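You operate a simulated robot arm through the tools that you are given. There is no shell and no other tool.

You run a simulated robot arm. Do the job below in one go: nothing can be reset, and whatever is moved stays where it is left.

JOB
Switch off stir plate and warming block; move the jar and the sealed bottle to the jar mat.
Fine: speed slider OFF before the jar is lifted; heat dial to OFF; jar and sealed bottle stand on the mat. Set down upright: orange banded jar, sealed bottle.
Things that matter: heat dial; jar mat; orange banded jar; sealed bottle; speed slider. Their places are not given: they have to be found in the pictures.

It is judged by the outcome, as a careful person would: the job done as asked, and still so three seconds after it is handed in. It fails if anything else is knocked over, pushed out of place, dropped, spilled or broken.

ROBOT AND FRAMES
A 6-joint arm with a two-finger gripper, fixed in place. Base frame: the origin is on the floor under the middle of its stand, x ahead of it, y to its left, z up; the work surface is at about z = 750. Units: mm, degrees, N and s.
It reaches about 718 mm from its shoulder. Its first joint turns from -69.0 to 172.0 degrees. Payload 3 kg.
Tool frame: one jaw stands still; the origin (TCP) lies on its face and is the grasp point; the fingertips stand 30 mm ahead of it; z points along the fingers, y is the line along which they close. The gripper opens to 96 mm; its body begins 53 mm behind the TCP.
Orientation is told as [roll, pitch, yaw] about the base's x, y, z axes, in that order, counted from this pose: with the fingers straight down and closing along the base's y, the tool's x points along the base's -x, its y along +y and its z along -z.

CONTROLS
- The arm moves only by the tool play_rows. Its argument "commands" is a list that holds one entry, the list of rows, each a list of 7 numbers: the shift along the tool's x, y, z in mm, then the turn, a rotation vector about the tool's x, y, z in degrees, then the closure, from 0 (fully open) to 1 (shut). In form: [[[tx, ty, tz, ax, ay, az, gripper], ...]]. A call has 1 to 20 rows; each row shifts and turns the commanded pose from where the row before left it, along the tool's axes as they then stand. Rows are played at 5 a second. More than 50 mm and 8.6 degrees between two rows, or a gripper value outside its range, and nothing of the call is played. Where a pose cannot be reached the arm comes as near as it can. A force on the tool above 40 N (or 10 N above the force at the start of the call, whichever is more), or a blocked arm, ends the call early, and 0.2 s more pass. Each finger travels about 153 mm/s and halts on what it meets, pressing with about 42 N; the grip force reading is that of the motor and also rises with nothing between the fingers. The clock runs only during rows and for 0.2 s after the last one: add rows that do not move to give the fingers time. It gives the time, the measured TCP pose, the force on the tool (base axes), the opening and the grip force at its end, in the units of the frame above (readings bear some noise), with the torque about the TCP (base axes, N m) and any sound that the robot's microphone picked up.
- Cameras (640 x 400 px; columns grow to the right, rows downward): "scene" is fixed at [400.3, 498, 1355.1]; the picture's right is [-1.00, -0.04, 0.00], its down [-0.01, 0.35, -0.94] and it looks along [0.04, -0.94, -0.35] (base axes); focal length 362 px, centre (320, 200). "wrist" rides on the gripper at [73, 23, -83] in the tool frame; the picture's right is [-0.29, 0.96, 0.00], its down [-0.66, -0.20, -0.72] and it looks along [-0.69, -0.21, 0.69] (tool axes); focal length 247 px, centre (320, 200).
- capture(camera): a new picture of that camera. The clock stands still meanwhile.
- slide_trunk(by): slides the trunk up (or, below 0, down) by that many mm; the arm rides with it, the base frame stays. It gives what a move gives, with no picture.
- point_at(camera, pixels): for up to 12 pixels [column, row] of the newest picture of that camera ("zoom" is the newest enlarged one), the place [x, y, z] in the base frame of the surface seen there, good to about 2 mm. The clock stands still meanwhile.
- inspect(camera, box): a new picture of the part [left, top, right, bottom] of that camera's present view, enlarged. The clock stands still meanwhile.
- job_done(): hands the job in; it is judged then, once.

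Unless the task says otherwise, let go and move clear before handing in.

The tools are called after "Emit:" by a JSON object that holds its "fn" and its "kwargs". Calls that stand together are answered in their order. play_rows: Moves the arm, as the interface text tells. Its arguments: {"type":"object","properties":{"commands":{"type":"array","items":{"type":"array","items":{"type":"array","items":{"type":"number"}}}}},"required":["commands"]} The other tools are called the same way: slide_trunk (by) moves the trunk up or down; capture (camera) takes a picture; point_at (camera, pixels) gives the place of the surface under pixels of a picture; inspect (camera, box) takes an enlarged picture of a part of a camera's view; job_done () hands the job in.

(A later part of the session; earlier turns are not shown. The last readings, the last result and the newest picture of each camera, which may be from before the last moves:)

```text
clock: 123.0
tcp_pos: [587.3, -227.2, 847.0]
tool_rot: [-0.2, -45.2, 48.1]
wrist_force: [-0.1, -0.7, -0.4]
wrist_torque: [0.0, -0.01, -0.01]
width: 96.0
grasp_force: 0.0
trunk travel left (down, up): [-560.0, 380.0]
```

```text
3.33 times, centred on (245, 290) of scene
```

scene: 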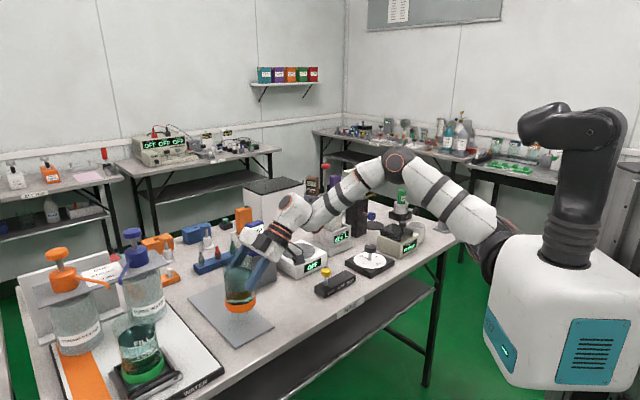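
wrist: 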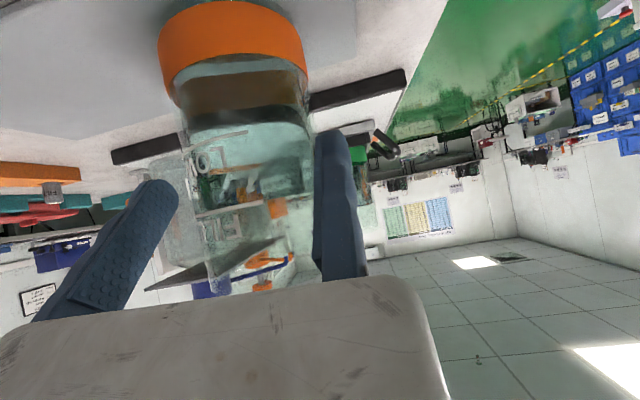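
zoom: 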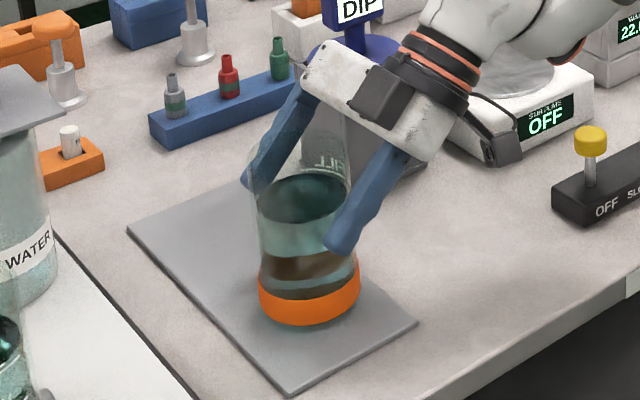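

The jar stands by itself on the mat. I'll ease the fixed jaw off by 4 mm and then back out along the finger direction.

Emit:
{"fn": "play_rows", "kwargs": {"commands": [[[0, 1.5, 0, 0, 0, 0, 0], [0, 1.5, 0, 0, 0, 0, 0], [0, 1.5, 0, 0, 0, 0, 0], [0, 0, 0, 0, 0, 0, 0]]]}}

```text
clock: 124.0
tcp_pos: [584.5, -221.2, 846.3]
tool_rot: [-0.3, -45.2, 48.2]
wrist_force: [0.3, 0.2, 0.3]
wrist_torque: [-0.03, -0.03, 0.0]
width: 95.9
grasp_force: 0.1
trunk travel left (down, up): [-560.0, 380.0]
```

The fixed jaw is clear. Raising the trunk lifts the fingers straight up past the jar's sides: 60 mm first to check, then further.

Emit:
{"fn": "slide_trunk", "kwargs": {"by": 60}}

Emit:
{"fn": "inspect", "kwargs": {"camera": "scene", "box": [190, 210, 320, 350]}}

```text
clock: 125.0
tcp_pos: [584.7, -223.4, 907.0]
tool_rot: [-0.2, -45.3, 48.3]
wrist_force: [-0.2, 0.6, 0.1]
wrist_torque: [-0.03, -0.01, 0.01]
width: 96.1
grasp_force: 0.0
trunk travel left (down, up): [-620.0, 320.0]
```

```text
2.86 times, centred on (255, 280) of scene
```

zoom: 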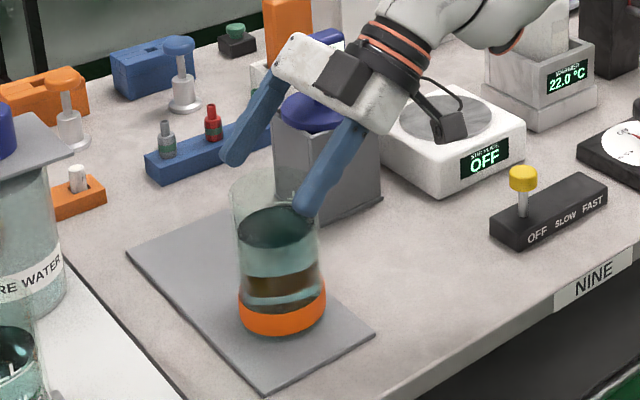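

The jar stands clear on the mat. I'll raise the trunk high again and retrace the known path back toward the right-hand side for the bottle.

Emit:
{"fn": "slide_trunk", "kwargs": {"by": 273}}

Emit:
{"fn": "play_rows", "kwargs": {"commands": [[[2.3, -7.8, -2.3, 0, 0, 0, 0.2], [2.3, -7.8, -2.3, 0, 0, 0, 0.3], [2.3, -7.8, -2.3, 0, 0, 0, 0.3], [2.3, -7.8, -2.3, 0, 0, 0, 0.3], [2.3, -7.8, -2.3, 0, 0, 0, 0.3], [2.3, -7.8, -2.3, 0, 0, 0, 0.3], [2.3, -7.8, -2.3, 0, 0, 0, 0.3], [2.3, -7.8, -2.3, 0, 0, 0, 0.3], [2.3, -7.8, -2.3, 0, 0, 0, 0.3], [2.3, -7.8, -2.3, 0, 0, 0, 0.3], [0, 0, 0, 0, 0, 0, 0.3]]]}}

Emit:
{"fn": "inspect", "kwargs": {"camera": "scene", "box": [200, 210, 320, 350]}}

```text
clock: 127.8
tcp_pos: [584.7, -223.2, 1179.3]
tool_rot: [-0.2, -45.1, 48.2]
wrist_force: [0.4, -1.1, 0.1]
wrist_torque: [-0.01, 0.0, -0.03]
width: 95.9
grasp_force: 0.0
trunk travel left (down, up): [-893.0, 47.0]
```

```text
clock: 130.2
tcp_pos: [619.7, -299.0, 1178.5]
tool_rot: [-0.2, -45.2, 48.3]
wrist_force: [0.5, 0.5, -0.8]
wrist_torque: [-0.02, -0.02, 0.02]
width: 67.2
grasp_force: 0.1
trunk travel left (down, up): [-893.0, 47.0]
```

```text
2.86 times, centred on (260, 280) of scene
```

zoom: 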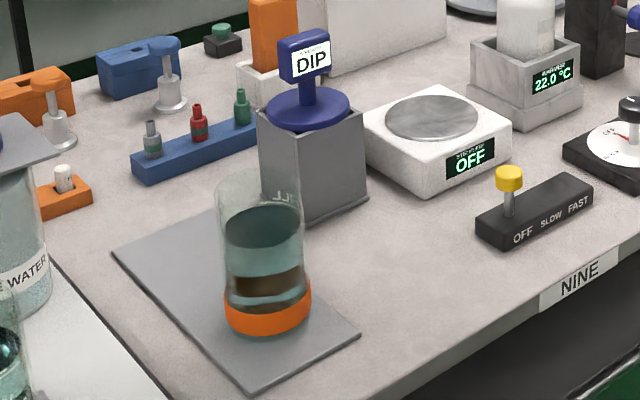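

The jar is upright on the mat. While the gripper is empty, I'll test whether the bottle's intended spot on the far half (TCP ≈ (667,-299), tilt 60°, yaw 48°) is reachable from here.

Emit:
{"fn": "play_rows", "kwargs": {"commands": [[[0, 0, 0, 0, -5, 0, 0.3], [0, 0, 0, 0, -5, 0, 0.3], [0, 0, 0, 0, -5, 0, 0.3], [0, 0, 0, 0, 0, 0, 0.3], [-2.6, -5.8, 4.5, 0, 0, 0, 0.3], [-2.6, -5.8, 4.5, 0, 0, 0, 0.3], [-2.6, -5.8, 4.5, 0, 0, 0, 0.3], [-2.6, -5.8, 4.5, 0, 0, 0, 0.3], [-2.6, -5.8, 4.5, 0, 0, 0, 0.3], [-2.6, -5.8, 4.5, 0, 0, 0, 0.3], [0, 0, 0, 0, 0, 0, 0.3]]]}}

Emit:
{"fn": "capture", "kwargs": {"camera": "scene"}}

```text
clock: 132.6
tcp_pos: [630.2, -285.7, 1191.8]
tool_rot: [-0.5, -60.1, 48.3]
wrist_force: [0.6, -0.4, -0.8]
wrist_torque: [-0.02, -0.02, 0.01]
width: 67.0
grasp_force: 0.1
out of reach, approached as far as the arm can: row 5, 6, 7, 8, 9, 10
trunk travel left (down, up): [-893.0, 47.0]
```

```text
taken
```

scene: 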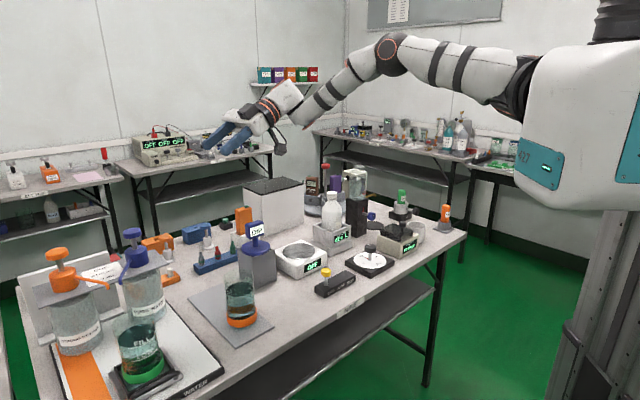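

At yaw 48° that spot is refused (wrist bend limit). My estimate says yaw ≈ 35° should allow it, so I test that, still empty-handed and high up.

Emit:
{"fn": "play_rows", "kwargs": {"commands": [[[0, 0, 0, 3.75, 0, 2.17, 0.3], [0, 0, 0, 3.75, 0, 2.17, 0.3], [0, 0, 0, 3.75, 0, 2.17, 0.3], [0, 0, 0, 0, 0, 0, 0.3], [-2.65, -6, 4.6, 0, 0, 0, 0.3], [-2.65, -6, 4.6, 0, 0, 0, 0.3], [-2.65, -6, 4.6, 0, 0, 0, 0.3], [-2.65, -6, 4.6, 0, 0, 0, 0.3], [-2.65, -6, 4.6, 0, 0, 0, 0.3], [0, 0, 0, 0, 0, 0, 0.3]]]}}

```text
clock: 134.8
tcp_pos: [656.2, -305.5, 1194.6]
tool_rot: [-0.2, -60.2, 35.2]
wrist_force: [-0.2, 0.2, 0.6]
wrist_torque: [-0.01, -0.04, 0.01]
width: 67.2
grasp_force: 0.0
out of reach, approached as far as the arm can: row 7, 8, 9
trunk travel left (down, up): [-893.0, 47.0]
```

At yaw 35° it got to within ~17 mm. A larger tilt (75°) moves the wrist further back and should cover the rest; testing that, a bit higher.

Emit:
{"fn": "play_rows", "kwargs": {"commands": [[[0, 0, 0, 0, -5, 0, 0.3], [0, 0, 0, 0, -5, 0, 0.3], [0, 0, 0, 0, -5, 0, 0.3], [-9.7, 0, -2.6, 0, 0, 0, 0.3], [-9.7, 0, -2.6, 0, 0, 0, 0.3], [-9.7, 0, -2.6, 0, 0, 0, 0.3], [-9.7, 0, -2.6, 0, 0, 0, 0.3], [-9.7, 0, -2.6, 0, 0, 0, 0.3], [0, 0, 0, 0, 0, 0, 0.3]]]}}

```text
clock: 136.8
tcp_pos: [653.0, -303.2, 1246.5]
tool_rot: [-0.3, -75.2, 35.3]
wrist_force: [-0.1, -0.7, 0.3]
wrist_torque: [0.01, 0.0, 0.01]
width: 67.1
grasp_force: 0.1
out of reach, approached as far as the arm can: row 3
trunk travel left (down, up): [-893.0, 47.0]
```

Emit:
{"fn": "play_rows", "kwargs": {"commands": [[[-1.2, -0.4, 4.4, 0, 0, 0, 0.3], [-1.2, -0.4, 4.4, 0, 0, 0, 0.3], [-1.2, -0.4, 4.4, 0, 0, 0, 0.3], [-1.2, -0.4, 4.4, 0, 0, 0, 0.3], [0, 0, 0, 0, 0, 0, 0.3]]]}}

Emit:
{"fn": "inspect", "kwargs": {"camera": "scene", "box": [150, 0, 560, 300]}}

```text
clock: 138.0
tcp_pos: [661.5, -298.9, 1247.2]
tool_rot: [-0.3, -75.2, 35.3]
wrist_force: [0.6, -0.7, 0.6]
wrist_torque: [-0.05, -0.01, -0.02]
width: 67.0
grasp_force: 0.0
out of reach, approached as far as the arm can: row 3, 4
trunk travel left (down, up): [-893.0, 47.0]
```

```text
1.33 times, centred on (355, 150) of scene
```

zoom: 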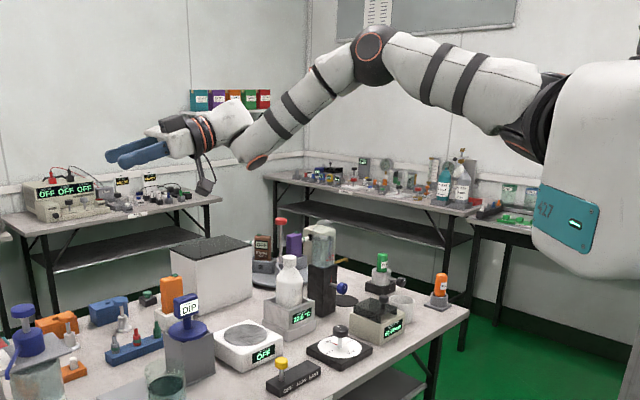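

It stops at (661,-299), which would put the bottle ~10 mm short; gripping the bottle nearer the fingertips recovers that. I'll test slightly more yaw (≈42°) to see which is better.

Emit:
{"fn": "play_rows", "kwargs": {"commands": [[[0, 0, 0, -3.4, 0, -0.9, 0.3], [0, 0, 0, -3.4, 0, -0.9, 0.3], [-1.2, 0, 4.4, 0, 0, 0, 0.3], [-1.2, 0, 4.4, 0, 0, 0, 0.3], [-1.2, 0, 4.4, 0, 0, 0, 0.3], [-1.2, 0, 4.4, 0, 0, 0, 0.3], [0, 0, 0, 0, 0, 0, 0.3]]]}}

```text
clock: 139.6
tcp_pos: [658.2, -295.2, 1248.9]
tool_rot: [-0.3, -75.2, 42.4]
wrist_force: [-0.1, 0.5, -0.2]
wrist_torque: [-0.01, -0.02, 0.01]
width: 67.2
grasp_force: 0.1
out of reach, approached as far as the arm can: row 2, 3, 4, 5, 6
trunk travel left (down, up): [-893.0, 47.0]
```

With yaw 42° and tilt 75° the spot is fine if I grip the bottle by its cap (which also keeps the gripper above the DIP holder). Now I swing the empty gripper back about the wrist toward the bottle side, in small steps, first to yaw ≈ 20°.

Emit:
{"fn": "play_rows", "kwargs": {"commands": [[[-7.5, -10.8, -5.8, 3.54, 0, 0.95, 0.3], [-7.5, -10.8, -5.8, 3.54, 0, 0.95, 0.3], [-7.5, -10.8, -5.8, 3.54, 0, 0.95, 0.3], [-7.5, -10.8, -5.8, 3.54, 0, 0.95, 0.3], [-7.5, -10.8, -5.8, 3.54, 0, 0.95, 0.3], [-7.5, -10.8, -5.8, 3.54, 0, 0.95, 0.3], [0, 0, 0, 0, 0, 0, 0.3]]]}}

Emit:
{"fn": "inspect", "kwargs": {"camera": "scene", "box": [150, 0, 560, 300]}}

```text
clock: 141.2
tcp_pos: [674.8, -358.8, 1300.3]
tool_rot: [0.0, -75.3, 20.1]
wrist_force: [-0.4, -0.4, -0.4]
wrist_torque: [0.01, 0.02, 0.01]
width: 67.2
grasp_force: 0.1
trunk travel left (down, up): [-893.0, 47.0]
```

```text
1.33 times, centred on (355, 150) of scene
```

zoom: 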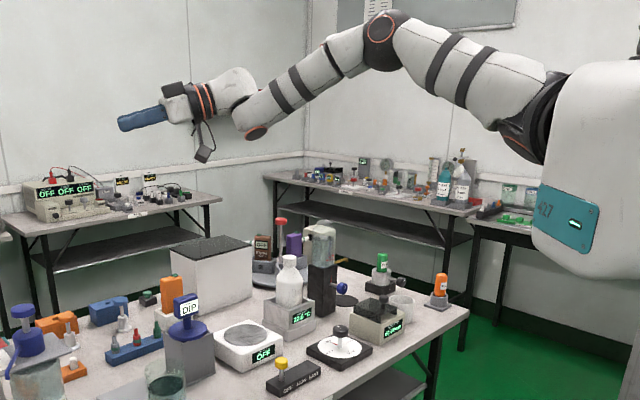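

No refusals. Continuing the swing to yaw ≈ -20°.

Emit:
{"fn": "play_rows", "kwargs": {"commands": [[[0.2, -10.7, -0.85, 3.22, 0, 0.86, 0.3], [0.2, -10.7, -0.85, 3.22, 0, 0.86, 0.3], [0.2, -10.7, -0.85, 3.22, 0, 0.86, 0.3], [0.2, -10.7, -0.85, 3.22, 0, 0.86, 0.3], [0.2, -10.7, -0.85, 3.22, 0, 0.86, 0.3], [0.2, -10.7, -0.85, 3.22, 0, 0.86, 0.3], [0.2, -10.7, -0.85, 3.22, 0, 0.86, 0.3], [0.2, -10.7, -0.85, 3.22, 0, 0.86, 0.3], [0.2, -10.7, -0.85, 3.22, 0, 0.86, 0.3], [0.2, -10.7, -0.85, 3.22, 0, 0.86, 0.3], [0.2, -10.7, -0.85, 3.22, 0, 0.86, 0.3], [0.2, -10.7, -0.85, 3.22, 0, 0.86, 0.3], [0, 0, 0, 0, 0, 0, 0.3]]]}}

Emit:
{"fn": "inspect", "kwargs": {"camera": "scene", "box": [200, 0, 560, 260]}}

```text
clock: 144.0
tcp_pos: [646.6, -516.6, 1299.7]
tool_rot: [0.9, -75.2, -20.3]
wrist_force: [-0.1, -0.2, -0.2]
wrist_torque: [0.0, -0.01, 0.02]
width: 67.2
grasp_force: 0.1
out of reach, approached as far as the arm can: row 6, 7, 8, 9, 10, 11, 12
trunk travel left (down, up): [-893.0, 47.0]
```

```text
1.54 times, centred on (380, 130) of scene
```

zoom: 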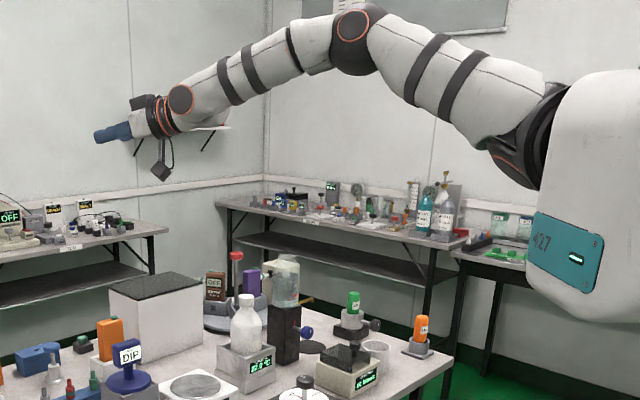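

Some rows deviated, but the orientation is right and the posture settled at yaw -20°. Continuing the swing toward the bottle side, to yaw ≈ -47°.

Emit:
{"fn": "play_rows", "kwargs": {"commands": [[[0, 0, 0, 0.9, 0, 0, 0.3], [0.2, -10.7, -0.85, 3.22, 0, 0.86, 0.3], [0.2, -10.7, -0.85, 3.22, 0, 0.86, 0.3], [0.2, -10.7, -0.85, 3.22, 0, 0.86, 0.3], [0.2, -10.7, -0.85, 3.22, 0, 0.86, 0.3], [0.2, -10.7, -0.85, 3.22, 0, 0.86, 0.3], [0.2, -10.7, -0.85, 3.22, 0, 0.86, 0.3], [0.2, -10.7, -0.85, 3.22, 0, 0.86, 0.3], [0.2, -10.7, -0.85, 3.22, 0, 0.86, 0.3], [0, 0, 0, 0, 0, 0, 0.3]]]}}

Emit:
{"fn": "inspect", "kwargs": {"camera": "scene", "box": [200, 0, 560, 260]}}

```text
clock: 146.2
tcp_pos: [630.2, -603.7, 1362.7]
tool_rot: [-1.4, -73.8, -41.4]
wrist_force: [-0.1, -0.3, -0.5]
wrist_torque: [0.0, 0.01, -0.01]
width: 67.1
grasp_force: 0.0
out of reach, approached as far as the arm can: row 1, 2, 3, 4, 5, 6, 7, 8
trunk travel left (down, up): [-893.0, 47.0]
```

```text
1.54 times, centred on (380, 130) of scene
```

zoom: 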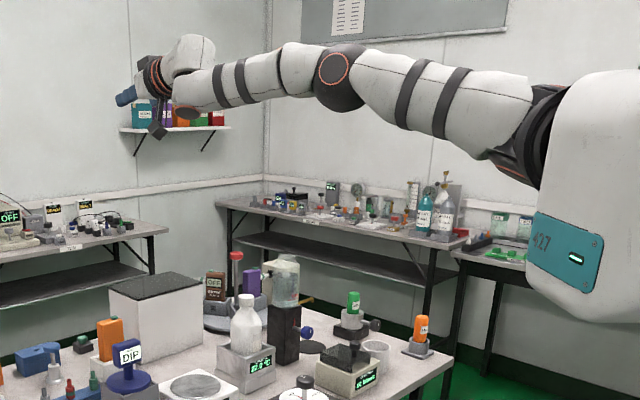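

The wrist has moved back to its natural side, and the arm is rather extended at (630,-604,1363). I'll correct the small orientation error and retract inward and down before turning further.

Emit:
{"fn": "play_rows", "kwargs": {"commands": [[[6, 0, -4, -0.7, -0.7, 0, 0.3], [12.2, 0, -7.1, -0.7, -0.7, 0, 0.3], [12.2, 0, -7.1, 0, 0, 0, 0.3], [12.2, 0, -7.1, 0, 0, 0, 0.3], [12.2, 0, -7.1, 0, 0, 0, 0.3], [12.2, 0, -7.1, 0, 0, 0, 0.3], [12.2, 0, -7.1, 0, 0, 0, 0.3], [0, 0, 0, 0, 0, 0, 0.3]]]}}

Emit:
{"fn": "inspect", "kwargs": {"camera": "scene", "box": [200, 0, 560, 260]}}

```text
clock: 148.0
tcp_pos: [582.3, -571.8, 1307.4]
tool_rot: [-0.1, -75.5, -42.5]
wrist_force: [0.5, 0.1, 1.0]
wrist_torque: [0.01, 0.0, -0.01]
width: 67.6
grasp_force: 0.0
out of reach, approached as far as the arm can: row 1, 2
trunk travel left (down, up): [-893.0, 47.0]
```

```text
1.54 times, centred on (380, 130) of scene
```

zoom: 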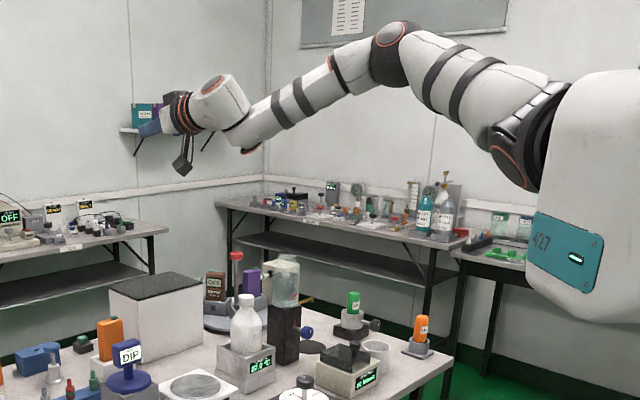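

Good posture again. Now turning to yaw ≈ -85° while bringing the gripper over toward the bottle, still high up.

Emit:
{"fn": "play_rows", "kwargs": {"commands": [[[1.5, -12.8, -5.8, 3.42, 0, 0.9, 0.3], [1.3, -13, -5, 3.42, 0, 0.9, 0.3], [1.1, -13.2, -4.2, 3.42, 0, 0.9, 0.3], [0.9, -13.4, -3.4, 3.42, 0, 0.9, 0.3], [0.7, -13.6, -2.6, 3.42, 0, 0.9, 0.3], [0.4, -13.8, -1.7, 3.42, 0, 0.9, 0.3], [0.2, -14, -0.9, 3.42, 0, 0.9, 0.3], [0, -14, 0, 3.42, 0, 0.9, 0.3], [-0.2, -14, 0.9, 3.42, 0, 0.9, 0.3], [-0.4, -14, 1.7, 3.42, 0, 0.9, 0.3], [-0.7, -13.8, 2.6, 3.42, 0, 0.9, 0.3], [-0.9, -13.7, 3.4, 3.42, 0, 0.9, 0.3], [0, 0, 0, 0, 0, 0, 0.3]]]}}

Emit:
{"fn": "capture", "kwargs": {"camera": "scene"}}

Emit:
{"fn": "capture", "kwargs": {"camera": "wrist"}}

```text
clock: 150.8
tcp_pos: [426.3, -635.9, 1308.6]
tool_rot: [0.5, -75.4, -85.3]
wrist_force: [0.1, 0.3, 0.5]
wrist_torque: [-0.01, -0.01, 0.0]
width: 67.1
grasp_force: 0.1
trunk travel left (down, up): [-893.0, 47.0]
```

```text
taken
```

scene: 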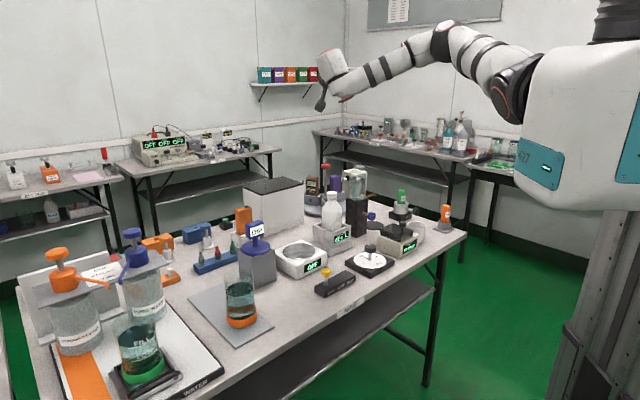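

```text
taken
```

wrist: 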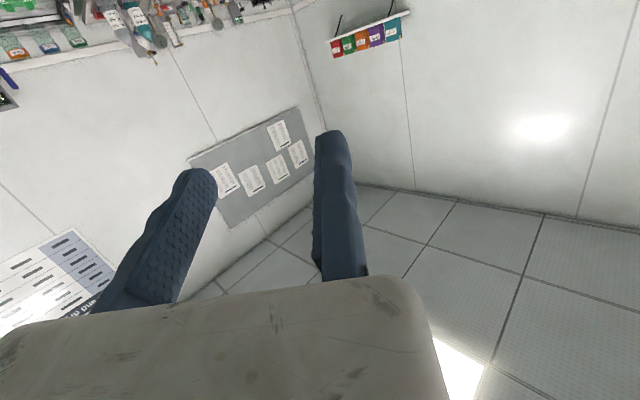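

The gripper is directly above the bottle at yaw -85°, no refusals. I'll shift 10 mm so that the cap is centred between the jaws, then lower with the trunk to ~65 mm above grip height.

Emit:
{"fn": "play_rows", "kwargs": {"commands": [[[0, 5, 0, 0, 0, 0, 0.3], [0, 5, 0, -0.5, 0, 0, 0.3], [0, 0, 0, 0, 0, 0, 0.3]]]}}

Emit:
{"fn": "slide_trunk", "kwargs": {"by": -293}}

Emit:
{"fn": "capture", "kwargs": {"camera": "wrist"}}

Emit:
{"fn": "inspect", "kwargs": {"camera": "scene", "box": [260, 130, 460, 290]}}

```text
clock: 151.6
tcp_pos: [438.2, -635.7, 1307.2]
tool_rot: [1.1, -75.5, -85.5]
wrist_force: [0.3, -0.4, -0.1]
wrist_torque: [0.02, 0.02, 0.02]
width: 67.4
grasp_force: 0.0
trunk travel left (down, up): [-893.0, 47.0]
```

```text
clock: 154.6
tcp_pos: [437.5, -636.2, 1013.4]
tool_rot: [1.0, -75.3, -85.4]
wrist_force: [-0.2, -0.5, -0.2]
wrist_torque: [-0.01, 0.0, 0.02]
width: 67.1
grasp_force: 0.1
trunk travel left (down, up): [-600.0, 340.0]
```

```text
taken
```

wrist: 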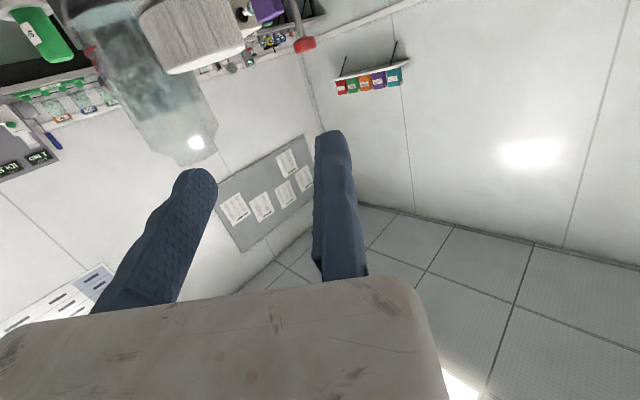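

```text
2.50 times, centred on (360, 210) of scene
```

zoom: 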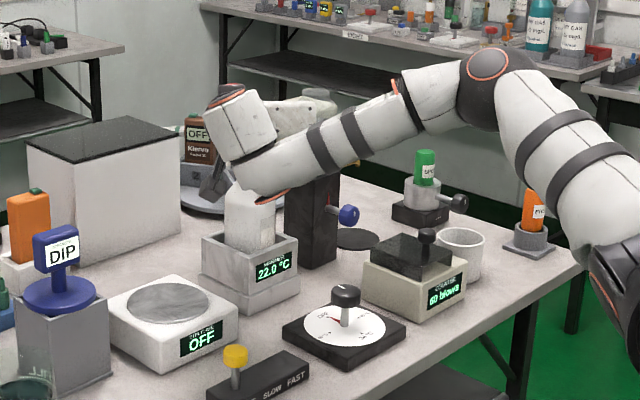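

The projected cap position matches expectation (wrist (190,30) now, heading to mid-gap when lowered). I'll fix the 1° roll and lower another 50 mm.

Emit:
{"fn": "play_rows", "kwargs": {"commands": [[[0, 0, 0, 0.5, 0, 0, 0.3], [0, 0, 0, 0.5, 0, 0, 0.3], [0, 0, 0, 0, 0, 0, 0.3]]]}}

Emit:
{"fn": "slide_trunk", "kwargs": {"by": -47}}

Emit:
{"fn": "capture", "kwargs": {"camera": "wrist"}}

Emit:
{"fn": "inspect", "kwargs": {"camera": "scene", "box": [260, 130, 460, 290]}}

```text
clock: 155.4
tcp_pos: [437.7, -634.3, 1014.6]
tool_rot: [0.0, -75.5, -85.3]
wrist_force: [0.0, -0.2, 0.1]
wrist_torque: [0.01, 0.03, 0.01]
width: 67.2
grasp_force: 0.0
trunk travel left (down, up): [-600.0, 340.0]
```

```text
clock: 156.3
tcp_pos: [436.9, -633.6, 966.9]
tool_rot: [0.1, -75.4, -85.4]
wrist_force: [0.6, -0.3, -0.9]
wrist_torque: [-0.01, 0.0, 0.02]
width: 67.3
grasp_force: 0.1
trunk travel left (down, up): [-553.0, 387.0]
```

```text
taken
```

wrist: 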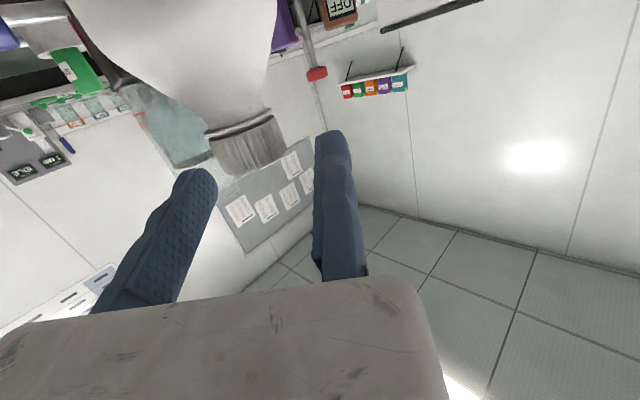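

```text
2.50 times, centred on (360, 210) of scene
```

zoom: 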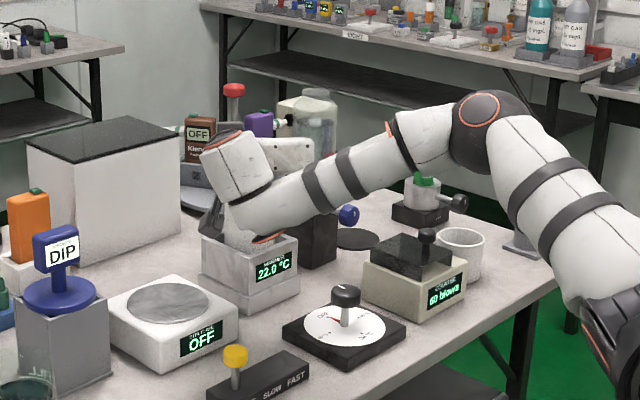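

The cap (wrist 245,140) is dropping into the middle of the jaw gap. Lowering the last 19 mm to TCP z≈948.

Emit:
{"fn": "slide_trunk", "kwargs": {"by": -19}}

Emit:
{"fn": "capture", "kwargs": {"camera": "wrist"}}

Emit:
{"fn": "inspect", "kwargs": {"camera": "scene", "box": [300, 170, 380, 250]}}

```text
clock: 156.9
tcp_pos: [437.4, -634.5, 948.1]
tool_rot: [0.1, -75.4, -85.4]
wrist_force: [-0.7, 0.4, 0.4]
wrist_torque: [-0.01, -0.01, 0.0]
width: 67.3
grasp_force: 0.0
trunk travel left (down, up): [-534.0, 406.0]
```

```text
taken
```

wrist: 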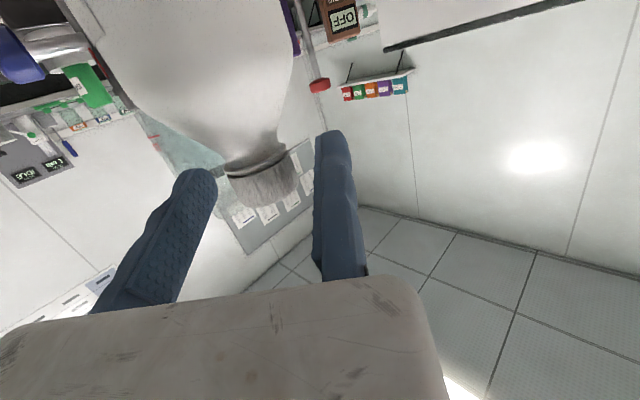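

```text
5.00 times, centred on (340, 210) of scene
```

zoom: 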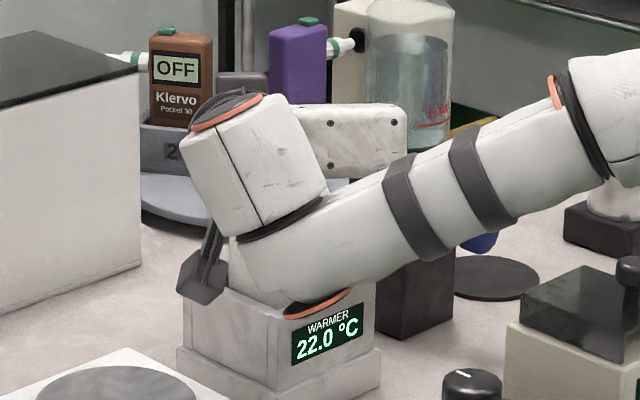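

The cap sits mid-gap at (262,175). I'll bring the fixed jaw to within ~1.5 mm and close gently.

Emit:
{"fn": "play_rows", "kwargs": {"commands": [[[0, -5, 0, 0, 0, 0, 0.3], [0, -5, 0, 0, 0, 0, 0.3], [0, -3.5, 0, 0, 0, 0, 0.35], [0, 0, 0, 0, 0, 0, 0.42], [0, 0, 0, 0, 0, 0, 0.5], [0, 0, 0, 0, 0, 0, 0.57], [0, 0, 0, 0, 0, 0, 0.62], [0, 0, 0, 0, 0, 0, 0.66], [0, 0, 0, 0, 0, 0, 0.7], [0, 0, 0, 0, 0, 0, 0.75], [0, 0, 0, 0, 0, 0, 0.75]]]}}

Emit:
{"fn": "capture", "kwargs": {"camera": "wrist"}}

```text
clock: 159.3
tcp_pos: [423.2, -635.0, 948.5]
tool_rot: [0.1, -75.4, -85.4]
wrist_force: [-1.7, 0.3, -1.2]
wrist_torque: [0.01, 0.24, -0.08]
width: 33.1
grasp_force: 41.6
trunk travel left (down, up): [-534.0, 406.0]
```

```text
taken
```

wrist: 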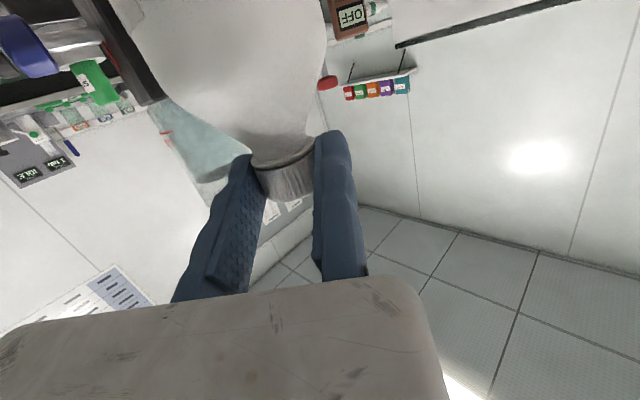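

The cap is held (33.1 mm, 42 N). Lifting 20 mm with the trunk to check it comes out of the block.

Emit:
{"fn": "slide_trunk", "kwargs": {"by": 20}}

Emit:
{"fn": "capture", "kwargs": {"camera": "wrist"}}

Emit:
{"fn": "inspect", "kwargs": {"camera": "scene", "box": [280, 150, 380, 260]}}

```text
clock: 160.0
tcp_pos: [425.2, -635.1, 966.4]
tool_rot: [-0.2, -75.2, -85.2]
wrist_force: [0.2, 0.0, -4.6]
wrist_torque: [0.11, -0.1, 0.03]
width: 32.8
grasp_force: 42.3
trunk travel left (down, up): [-554.0, 386.0]
```

```text
taken
```

wrist: 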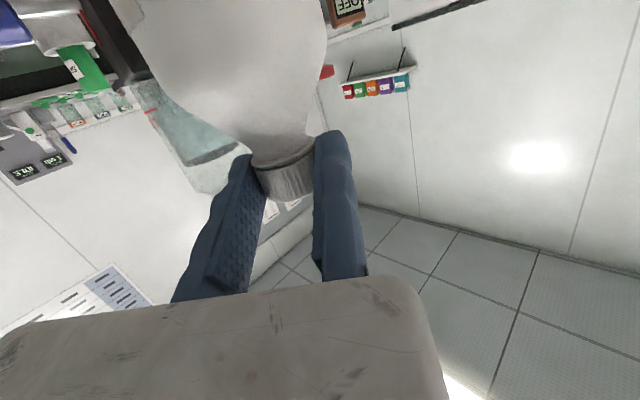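

```text
3.64 times, centred on (330, 205) of scene
```

zoom: 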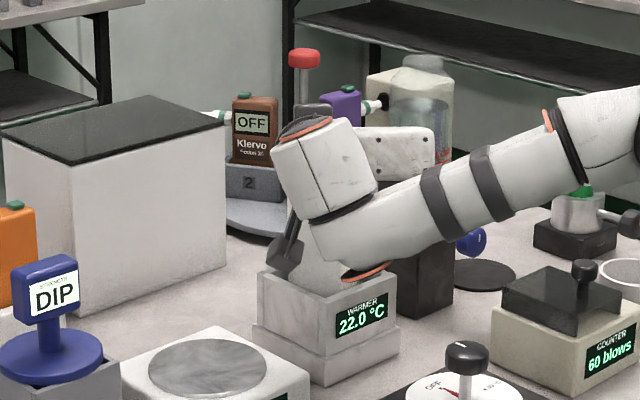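

The bottle rises with the gripper (4.6 N). Lifting another 110 mm so its base clears the block.

Emit:
{"fn": "slide_trunk", "kwargs": {"by": 110}}

Emit:
{"fn": "inspect", "kwargs": {"camera": "scene", "box": [270, 110, 400, 270]}}

Emit:
{"fn": "capture", "kwargs": {"camera": "wrist"}}

```text
clock: 161.4
tcp_pos: [424.8, -636.5, 1077.3]
tool_rot: [-0.1, -75.4, -85.1]
wrist_force: [0.3, -0.8, -5.0]
wrist_torque: [0.12, -0.06, 0.0]
width: 33.0
grasp_force: 41.7
trunk travel left (down, up): [-664.0, 276.0]
```

```text
2.50 times, centred on (335, 190) of scene
```

zoom: 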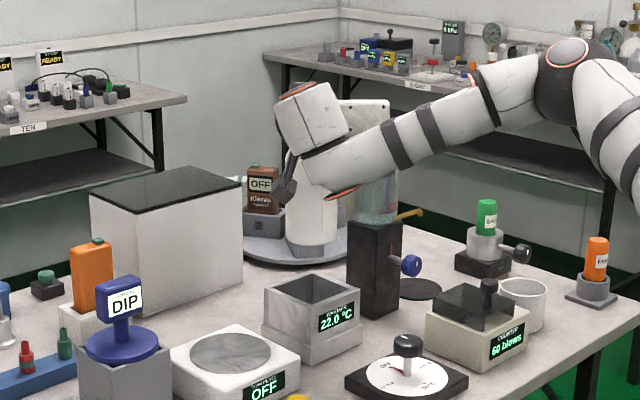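

```text
taken
```

wrist: 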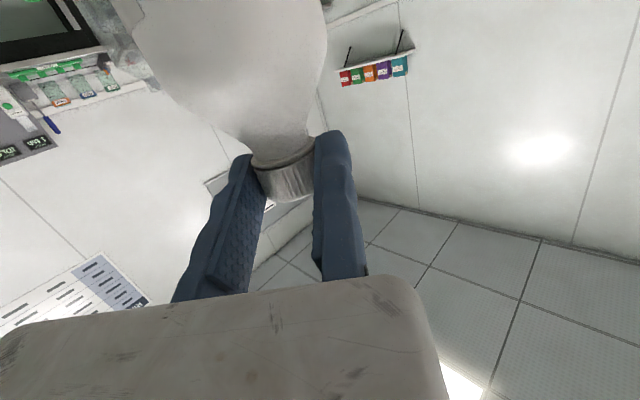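

The bottle is out of the block and hanging upright. I'll measure its base relative to the TCP, then raise the trunk to the safe height.

Emit:
{"fn": "point_at", "kwargs": {"camera": "zoom", "pixels": [[312, 256], [312, 250], [312, 262], [312, 235], [291, 240], [334, 240]]}}

Emit:
{"fn": "slide_trunk", "kwargs": {"by": 230}}

Emit:
{"fn": "inspect", "kwargs": {"camera": "scene", "box": [240, 0, 480, 200]}}

```text
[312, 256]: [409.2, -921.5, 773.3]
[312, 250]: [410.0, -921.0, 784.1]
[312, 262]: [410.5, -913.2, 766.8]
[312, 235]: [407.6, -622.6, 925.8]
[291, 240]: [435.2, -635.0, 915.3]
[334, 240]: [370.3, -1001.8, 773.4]
```

```text
clock: 163.8
tcp_pos: [424.9, -635.7, 1307.6]
tool_rot: [-0.1, -75.3, -85.2]
wrist_force: [0.6, -0.8, -5.0]
wrist_torque: [0.09, -0.03, 0.01]
width: 32.9
grasp_force: 42.4
trunk travel left (down, up): [-894.0, 46.0]
```

```text
2.00 times, centred on (360, 100) of scene
```

zoom: 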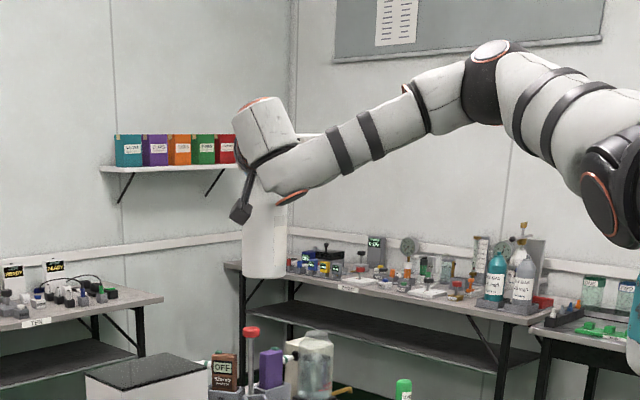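

The bottle hangs upright at a safe height (base ≈164 mm below the TCP). I'll retrace the same arc back to yaw ≈ -42°.

Emit:
{"fn": "play_rows", "kwargs": {"commands": [[[0.5, 6.5, -2, -1.7, 0, -0.45, 0.75], [0.5, 7, -2, -1.7, 0, -0.45, 0.75], [0.9, 13.5, -3.4, -3.42, 0, -0.9, 0.75], [0.7, 13.6, -2.6, -3.42, 0, -0.9, 0.75], [0.45, 13.8, -1.7, -3.42, 0, -0.9, 0.75], [0.2, 13.8, -0.8, -3.42, 0, -0.9, 0.75], [0, 13.8, 0.05, -3.42, 0, -0.9, 0.75], [-0.25, 13.8, 0.9, -3.42, 0, -0.9, 0.75], [-0.5, 13.6, 1.8, -3.42, 0, -0.9, 0.75], [-0.7, 13.4, 2.6, -3.42, 0, -0.9, 0.75], [-0.9, 13.2, 3.3, -3.42, 0, -0.9, 0.75], [-1.1, 13, 4.2, -3.42, 0, -0.9, 0.75], [-0.6, 6.4, 2.4, -1.7, 0, -0.45, 0.75], [-0.6, 6.4, 2.4, -1.7, 0, -0.45, 0.75], [0, 0, 0, 0, 0, 0, 0.75]]]}}

Emit:
{"fn": "inspect", "kwargs": {"camera": "scene", "box": [200, 0, 560, 260]}}

```text
clock: 167.0
tcp_pos: [579.7, -573.8, 1308.4]
tool_rot: [-0.4, -75.3, -42.6]
wrist_force: [0.3, 0.6, -4.1]
wrist_torque: [0.1, 0.0, 0.0]
width: 32.7
grasp_force: 42.1
trunk travel left (down, up): [-894.0, 46.0]
```

```text
1.54 times, centred on (380, 130) of scene
```

zoom: 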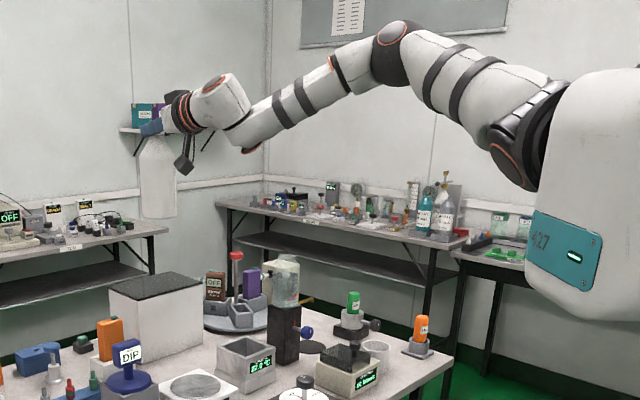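

Exactly as planned, the bottle upright at (580,-574,1308). Next I raise the arm ~65 mm and shift slightly left so that the fingers will align with the forearm at the crossing.

Emit:
{"fn": "play_rows", "kwargs": {"commands": [[[-4, 3, -0.4, 0, 0, 0, 0.75], [-8.2, 6, -0.8, 0, 0, 0, 0.75], [-8.2, 6, -0.8, 0, 0, 0, 0.75], [-8.2, 6, -0.8, 0, 0, 0, 0.75], [-8.2, 6, -0.8, 0, 0, 0, 0.75], [-8.2, 6, -0.8, 0, 0, 0, 0.75], [-8.2, 6, -0.8, 0, 0, 0, 0.75], [-8.2, 6, -0.8, 0, 0, 0, 0.75], [-4, 3, -0.4, 0, 0, 0, 0.75], [0, 0, 0, 0, 0, 0, 0.75]]]}}

Emit:
{"fn": "inspect", "kwargs": {"camera": "scene", "box": [200, 0, 560, 260]}}

```text
clock: 169.2
tcp_pos: [619.5, -546.4, 1372.1]
tool_rot: [-0.3, -75.2, -42.7]
wrist_force: [-0.1, -0.1, -4.0]
wrist_torque: [0.11, -0.02, 0.01]
width: 32.7
grasp_force: 42.1
trunk travel left (down, up): [-894.0, 46.0]
```

```text
1.54 times, centred on (380, 130) of scene
```

zoom: 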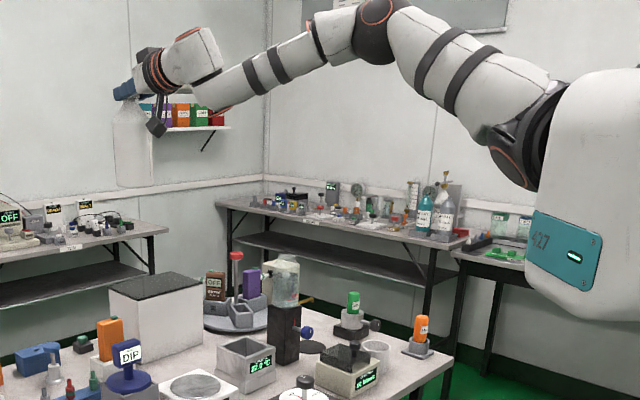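

No refusals. Now rotating about the wrist from yaw -43° toward -16°, through the expected crossing near -24°.

Emit:
{"fn": "play_rows", "kwargs": {"commands": [[[0, 5, 0.2, -1.6, 0, -0.43, 0.75], [-0.15, 10.7, 0.6, -3.22, 0, -0.86, 0.75], [-0.15, 10.7, 0.6, -3.22, 0, -0.86, 0.75], [-0.15, 10.7, 0.6, -3.22, 0, -0.86, 0.75], [-0.15, 10.7, 0.6, -3.22, 0, -0.86, 0.75], [-0.15, 10.7, 0.6, -3.22, 0, -0.86, 0.75], [-0.15, 10.7, 0.6, -3.22, 0, -0.86, 0.75], [-0.15, 10.7, 0.6, -3.22, 0, -0.86, 0.75], [0, 5, 0.2, -1.6, 0, -0.43, 0.75], [0, 0, 0, 0, 0, 0, 0.75]]]}}

Emit:
{"fn": "inspect", "kwargs": {"camera": "scene", "box": [200, 0, 560, 260]}}

```text
clock: 171.4
tcp_pos: [656.1, -499.5, 1374.5]
tool_rot: [-0.9, -75.3, -23.9]
wrist_force: [0.2, -0.9, -3.6]
wrist_torque: [0.05, 0.04, 0.0]
width: 33.0
grasp_force: 42.1
out of reach, approached as far as the arm can: row 7, 8, 9
trunk travel left (down, up): [-894.0, 46.0]
```

```text
1.54 times, centred on (380, 130) of scene
```

zoom: 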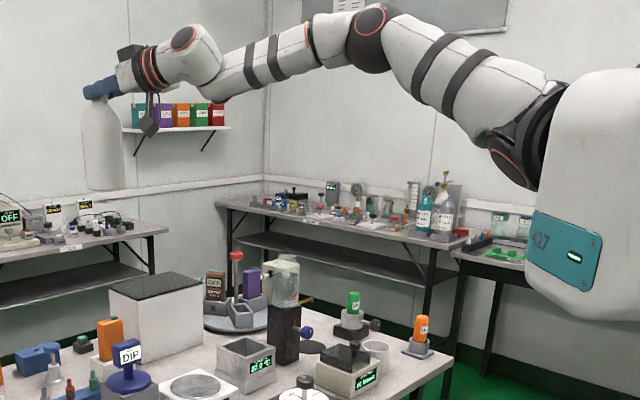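

Right at the crossing (yaw -23.9°), posture as intended with the bottle upright. Continuing through it.

Emit:
{"fn": "play_rows", "kwargs": {"commands": [[[-0.15, 10.7, 0.6, -3.22, 0, -0.86, 0.75], [-0.15, 10.7, 0.6, -3.22, 0, -0.86, 0.75], [-0.15, 10.7, 0.6, -3.22, 0, -0.86, 0.75], [-0.15, 10.7, 0.6, -3.22, 0, -0.86, 0.75], [-0.15, 10.7, 0.6, -3.22, 0, -0.86, 0.75], [-0.15, 10.7, 0.6, -3.22, 0, -0.86, 0.75], [0, 0, 0, 0, 0, 0, 0.75]]]}}

Emit:
{"fn": "inspect", "kwargs": {"camera": "scene", "box": [200, 0, 560, 260]}}

```text
clock: 173.0
tcp_pos: [657.3, -500.0, 1372.7]
tool_rot: [-0.7, -75.2, -24.0]
wrist_force: [-0.3, 0.2, -4.4]
wrist_torque: [0.11, 0.02, -0.02]
width: 32.8
grasp_force: 41.3
out of reach, approached as far as the arm can: row 1, 2, 3, 4, 5, 6
trunk travel left (down, up): [-894.0, 46.0]
```

```text
1.54 times, centred on (380, 130) of scene
```

zoom: 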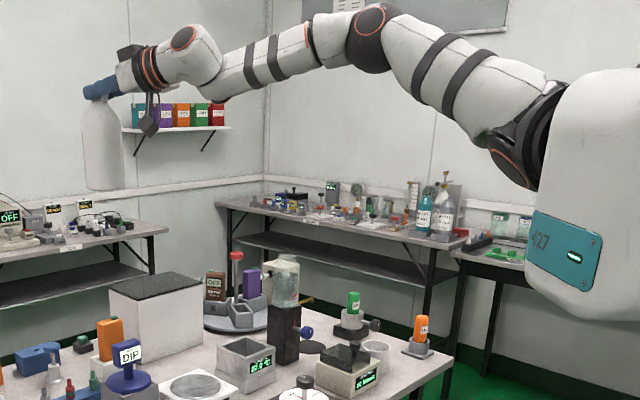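

It is stuck at the shoulder's inward limit here. I'll give it slack by moving ~25 mm to the right and slightly lower, then try the rotation again in smaller steps.

Emit:
{"fn": "play_rows", "kwargs": {"commands": [[[4, -7.6, 4.5, 0.35, 0, 0, 0.75], [4, -7.6, 4.5, 0.35, 0, 0, 0.75], [4, -7.6, 4.5, 0, 0, 0, 0.75], [0, 0, 0, 0, 0, 0, 0.75], [-0.1, 6.4, 0.4, -1.93, 0, -0.52, 0.75], [-0.1, 6.4, 0.4, -1.93, 0, -0.52, 0.75], [-0.1, 6.4, 0.4, -1.93, 0, -0.52, 0.75], [-0.1, 6.4, 0.4, -1.93, 0, -0.52, 0.75], [-0.1, 6.4, 0.4, -1.93, 0, -0.52, 0.75], [-0.1, 6.4, 0.4, -1.93, 0, -0.52, 0.75], [0, 0, 0, 0, 0, 0, 0.75]]]}}

Emit:
{"fn": "inspect", "kwargs": {"camera": "scene", "box": [200, 0, 560, 260]}}

```text
clock: 175.4
tcp_pos: [656.1, -508.0, 1369.2]
tool_rot: [-1.6, -75.1, -23.8]
wrist_force: [-0.6, -1.2, -4.7]
wrist_torque: [0.14, 0.05, 0.0]
width: 32.5
grasp_force: 42.0
out of reach, approached as far as the arm can: row 1, 3, 5, 6, 7, 8, 9, 10
trunk travel left (down, up): [-894.0, 46.0]
```

```text
1.54 times, centred on (380, 130) of scene
```

zoom: 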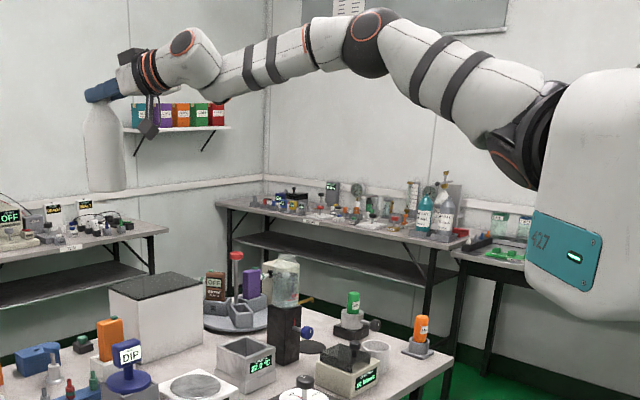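

It is stuck near yaw -24° with a 1.6° roll error. I'll measure the forearm direction from the picture to see how far the fingers are from being in line with it.

Emit:
{"fn": "point_at", "kwargs": {"camera": "zoom", "pixels": [[232, 78], [240, 72], [263, 62], [285, 50], [296, 44], [370, 25], [355, 40], [400, 50], [450, 85], [190, 60], [105, 92], [120, 85]]}}

```text
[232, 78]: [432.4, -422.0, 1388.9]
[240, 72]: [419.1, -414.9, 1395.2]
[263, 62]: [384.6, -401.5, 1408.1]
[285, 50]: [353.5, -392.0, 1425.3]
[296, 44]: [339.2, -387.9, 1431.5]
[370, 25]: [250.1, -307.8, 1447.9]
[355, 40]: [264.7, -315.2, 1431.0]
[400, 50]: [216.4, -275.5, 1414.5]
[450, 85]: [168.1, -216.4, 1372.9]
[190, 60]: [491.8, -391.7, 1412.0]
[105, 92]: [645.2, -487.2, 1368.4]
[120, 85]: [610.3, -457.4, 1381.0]
```

The forearm points at elevation -23°, azimuth -20°, while the fingers are at -15°/-24°, so they pass 8° above it. I need ~50 mm more height at the crossing. I'll back off to yaw -34°, correct the roll, and raise.

Emit:
{"fn": "play_rows", "kwargs": {"commands": [[[0.15, -10.7, -0.6, 3.22, 0, 0.86, 0.75], [0.15, -10.7, -0.6, 3.22, 0, 0.86, 0.75], [0.15, -10.7, -0.6, 3.22, 0, 0.86, 0.75], [0, 0, 0, -0.8, 0, 0, 0.75], [0, 0, 0, -0.8, 0, 0, 0.75], [-7.25, 0, -1.9, 0, 0, 0, 0.75], [-7.25, 0, -1.9, 0, 0, 0, 0.75], [-7.25, 0, -1.9, 0, 0, 0, 0.75], [-7.25, 0, -1.9, 0, 0, 0, 0.75], [-7.25, 0, -1.9, 0, 0, 0, 0.75], [-7.25, 0, -1.9, 0, 0, 0, 0.75], [-7.25, 0, -1.9, 0, 0, 0, 0.75], [0, 0, 0, 0, 0, 0, 0.75]]]}}

Emit:
{"fn": "inspect", "kwargs": {"camera": "scene", "box": [200, 0, 560, 260]}}

Emit:
{"fn": "point_at", "kwargs": {"camera": "zoom", "pixels": [[232, 62], [240, 58], [263, 48], [285, 38], [296, 32], [250, 53], [275, 42]]}}

```text
clock: 178.2
tcp_pos: [639.5, -534.8, 1424.9]
tool_rot: [-0.1, -75.2, -33.9]
wrist_force: [0.6, 0.9, -4.8]
wrist_torque: [0.08, 0.04, 0.02]
width: 32.9
grasp_force: 41.9
trunk travel left (down, up): [-894.0, 46.0]
```

```text
1.54 times, centred on (380, 130) of scene
```

zoom: 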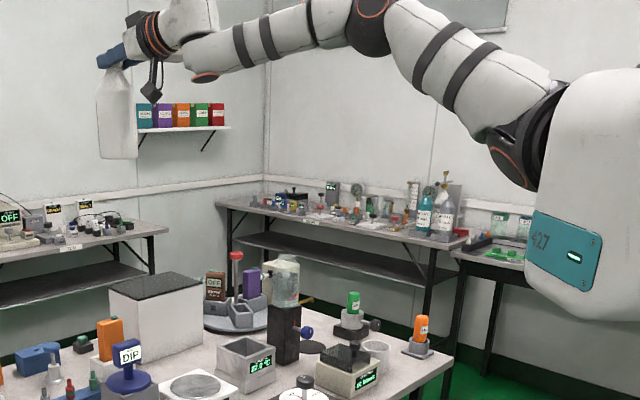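

```text
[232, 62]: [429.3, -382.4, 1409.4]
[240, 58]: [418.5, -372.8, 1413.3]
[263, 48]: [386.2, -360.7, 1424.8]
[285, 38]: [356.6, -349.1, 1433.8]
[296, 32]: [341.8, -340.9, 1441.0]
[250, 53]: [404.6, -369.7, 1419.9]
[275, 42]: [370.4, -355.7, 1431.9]
```

Roll corrected, no refusals; the forearm is now at elevation ≈ -17.5°, azimuth ≈ -23°. I'll raise 15 mm more and rotate through.

Emit:
{"fn": "play_rows", "kwargs": {"commands": [[[-7.25, 0, -1.9, 0, 0, 0, 0.75], [-7.25, 0, -1.9, 0, 0, 0, 0.75], [0, 5, 0.2, -1.6, 0, -0.43, 0.75], [-0.15, 10.7, 0.6, -3.22, 0, -0.86, 0.75], [-0.15, 10.7, 0.6, -3.22, 0, -0.86, 0.75], [-0.15, 10.7, 0.6, -3.22, 0, -0.86, 0.75], [-0.15, 10.7, 0.6, -3.22, 0, -0.86, 0.75], [-0.15, 10.7, 0.6, -3.22, 0, -0.86, 0.75], [-0.15, 10.7, 0.6, -3.22, 0, -0.86, 0.75], [0, 0, 0, 0, 0, 0, 0.75]]]}}

Emit:
{"fn": "inspect", "kwargs": {"camera": "scene", "box": [200, 0, 560, 260]}}

```text
clock: 180.4
tcp_pos: [661.6, -472.8, 1431.3]
tool_rot: [0.1, -76.5, -14.5]
wrist_force: [0.0, -0.1, -4.0]
wrist_torque: [0.07, 0.08, -0.06]
width: 32.6
grasp_force: 42.2
out of reach, approached as far as the arm can: row 5, 6, 7, 8, 9
trunk travel left (down, up): [-894.0, 46.0]
```

```text
1.54 times, centred on (380, 130) of scene
```

zoom: 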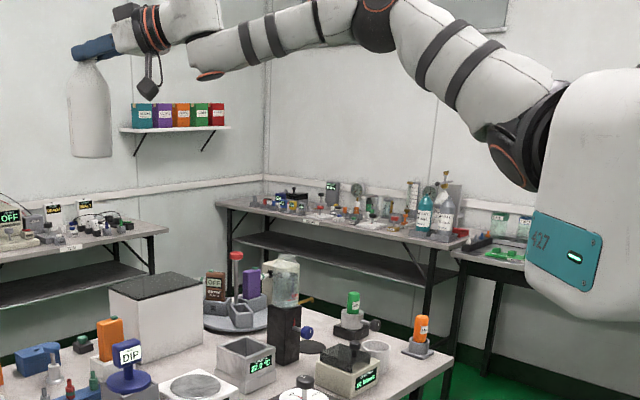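

Through the crossing: yaw -14.5° now, tilt 1.3° off. Continuing.

Emit:
{"fn": "play_rows", "kwargs": {"commands": [[[-0.15, 10.7, 0.6, -3.22, 0, -0.86, 0.75], [-0.15, 10.7, 0.6, -3.22, 0, -0.86, 0.75], [-0.15, 10.7, 0.6, -3.22, 0, -0.86, 0.75], [-0.15, 10.7, 0.6, -3.22, 0, -0.86, 0.75], [-0.15, 10.7, 0.6, -3.22, 0, -0.86, 0.75], [-0.15, 10.7, 0.6, -3.22, 0, -0.86, 0.75], [0, 0, 0, 0, 0, 0, 0.75]]]}}

Emit:
{"fn": "inspect", "kwargs": {"camera": "scene", "box": [200, 0, 560, 260]}}

```text
clock: 182.0
tcp_pos: [670.4, -413.8, 1435.6]
tool_rot: [-0.5, -75.3, 8.2]
wrist_force: [-0.1, -0.3, -4.3]
wrist_torque: [0.07, 0.13, 0.0]
width: 32.3
grasp_force: 42.3
out of reach, approached as far as the arm can: row 1
trunk travel left (down, up): [-894.0, 46.0]
```

```text
1.54 times, centred on (380, 130) of scene
```

zoom: 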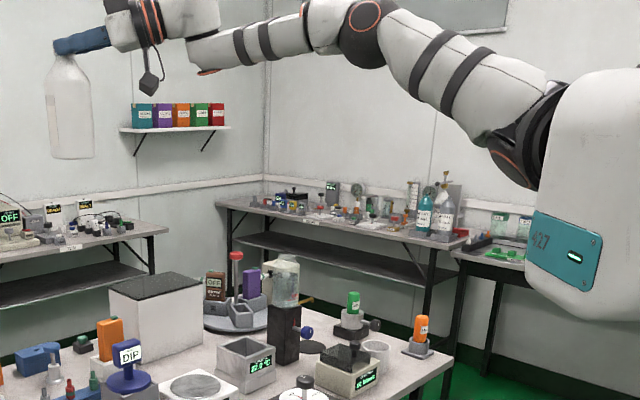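

The wrist is on the required side now; rows are accepted freely at yaw 8°. I'll check the grip on the cap and continue to yaw ≈ 35°.

Emit:
{"fn": "play_rows", "kwargs": {"commands": [[[-0.15, 10.7, 0.6, -3.6, 0, -0.86, 0.75], [-0.15, 10.7, 0.6, -3.22, 0, -0.86, 0.75], [-0.15, 10.7, 0.6, -3.22, 0, -0.86, 0.75], [-0.15, 10.7, 0.6, -3.22, 0, -0.86, 0.75], [-0.15, 10.7, 0.6, -3.22, 0, -0.86, 0.75], [-0.15, 10.7, 0.6, -3.22, 0, -0.86, 0.75], [-0.15, 10.7, 0.6, -3.22, 0, -0.86, 0.75], [-0.15, 10.7, 0.6, -3.22, 0, -0.86, 0.75], [0, 0, 0, 0, 0, 0, 0.75]]]}}

Emit:
{"fn": "capture", "kwargs": {"camera": "wrist"}}

Emit:
{"fn": "inspect", "kwargs": {"camera": "scene", "box": [160, 0, 560, 280]}}

```text
clock: 184.0
tcp_pos: [646.2, -331.5, 1435.7]
tool_rot: [-0.2, -75.1, 35.1]
wrist_force: [0.8, 0.1, -4.0]
wrist_torque: [-0.01, 0.08, -0.02]
width: 32.9
grasp_force: 41.9
trunk travel left (down, up): [-894.0, 46.0]
```

```text
taken
```

wrist: 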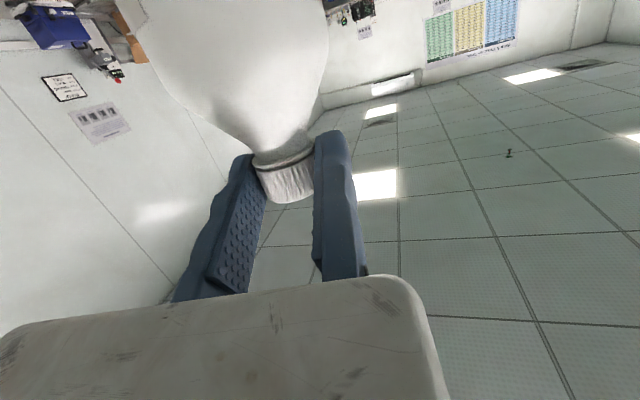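

```text
1.43 times, centred on (360, 140) of scene
```

zoom: 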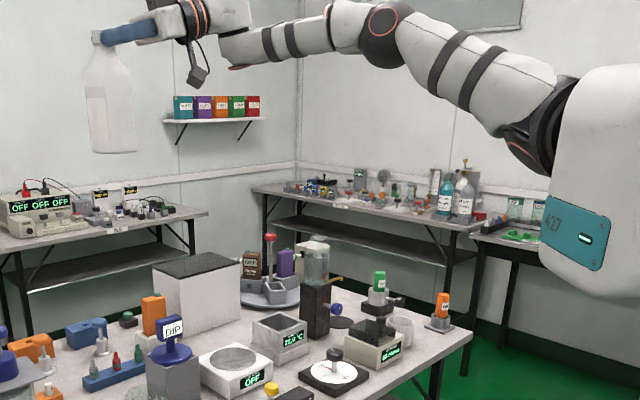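

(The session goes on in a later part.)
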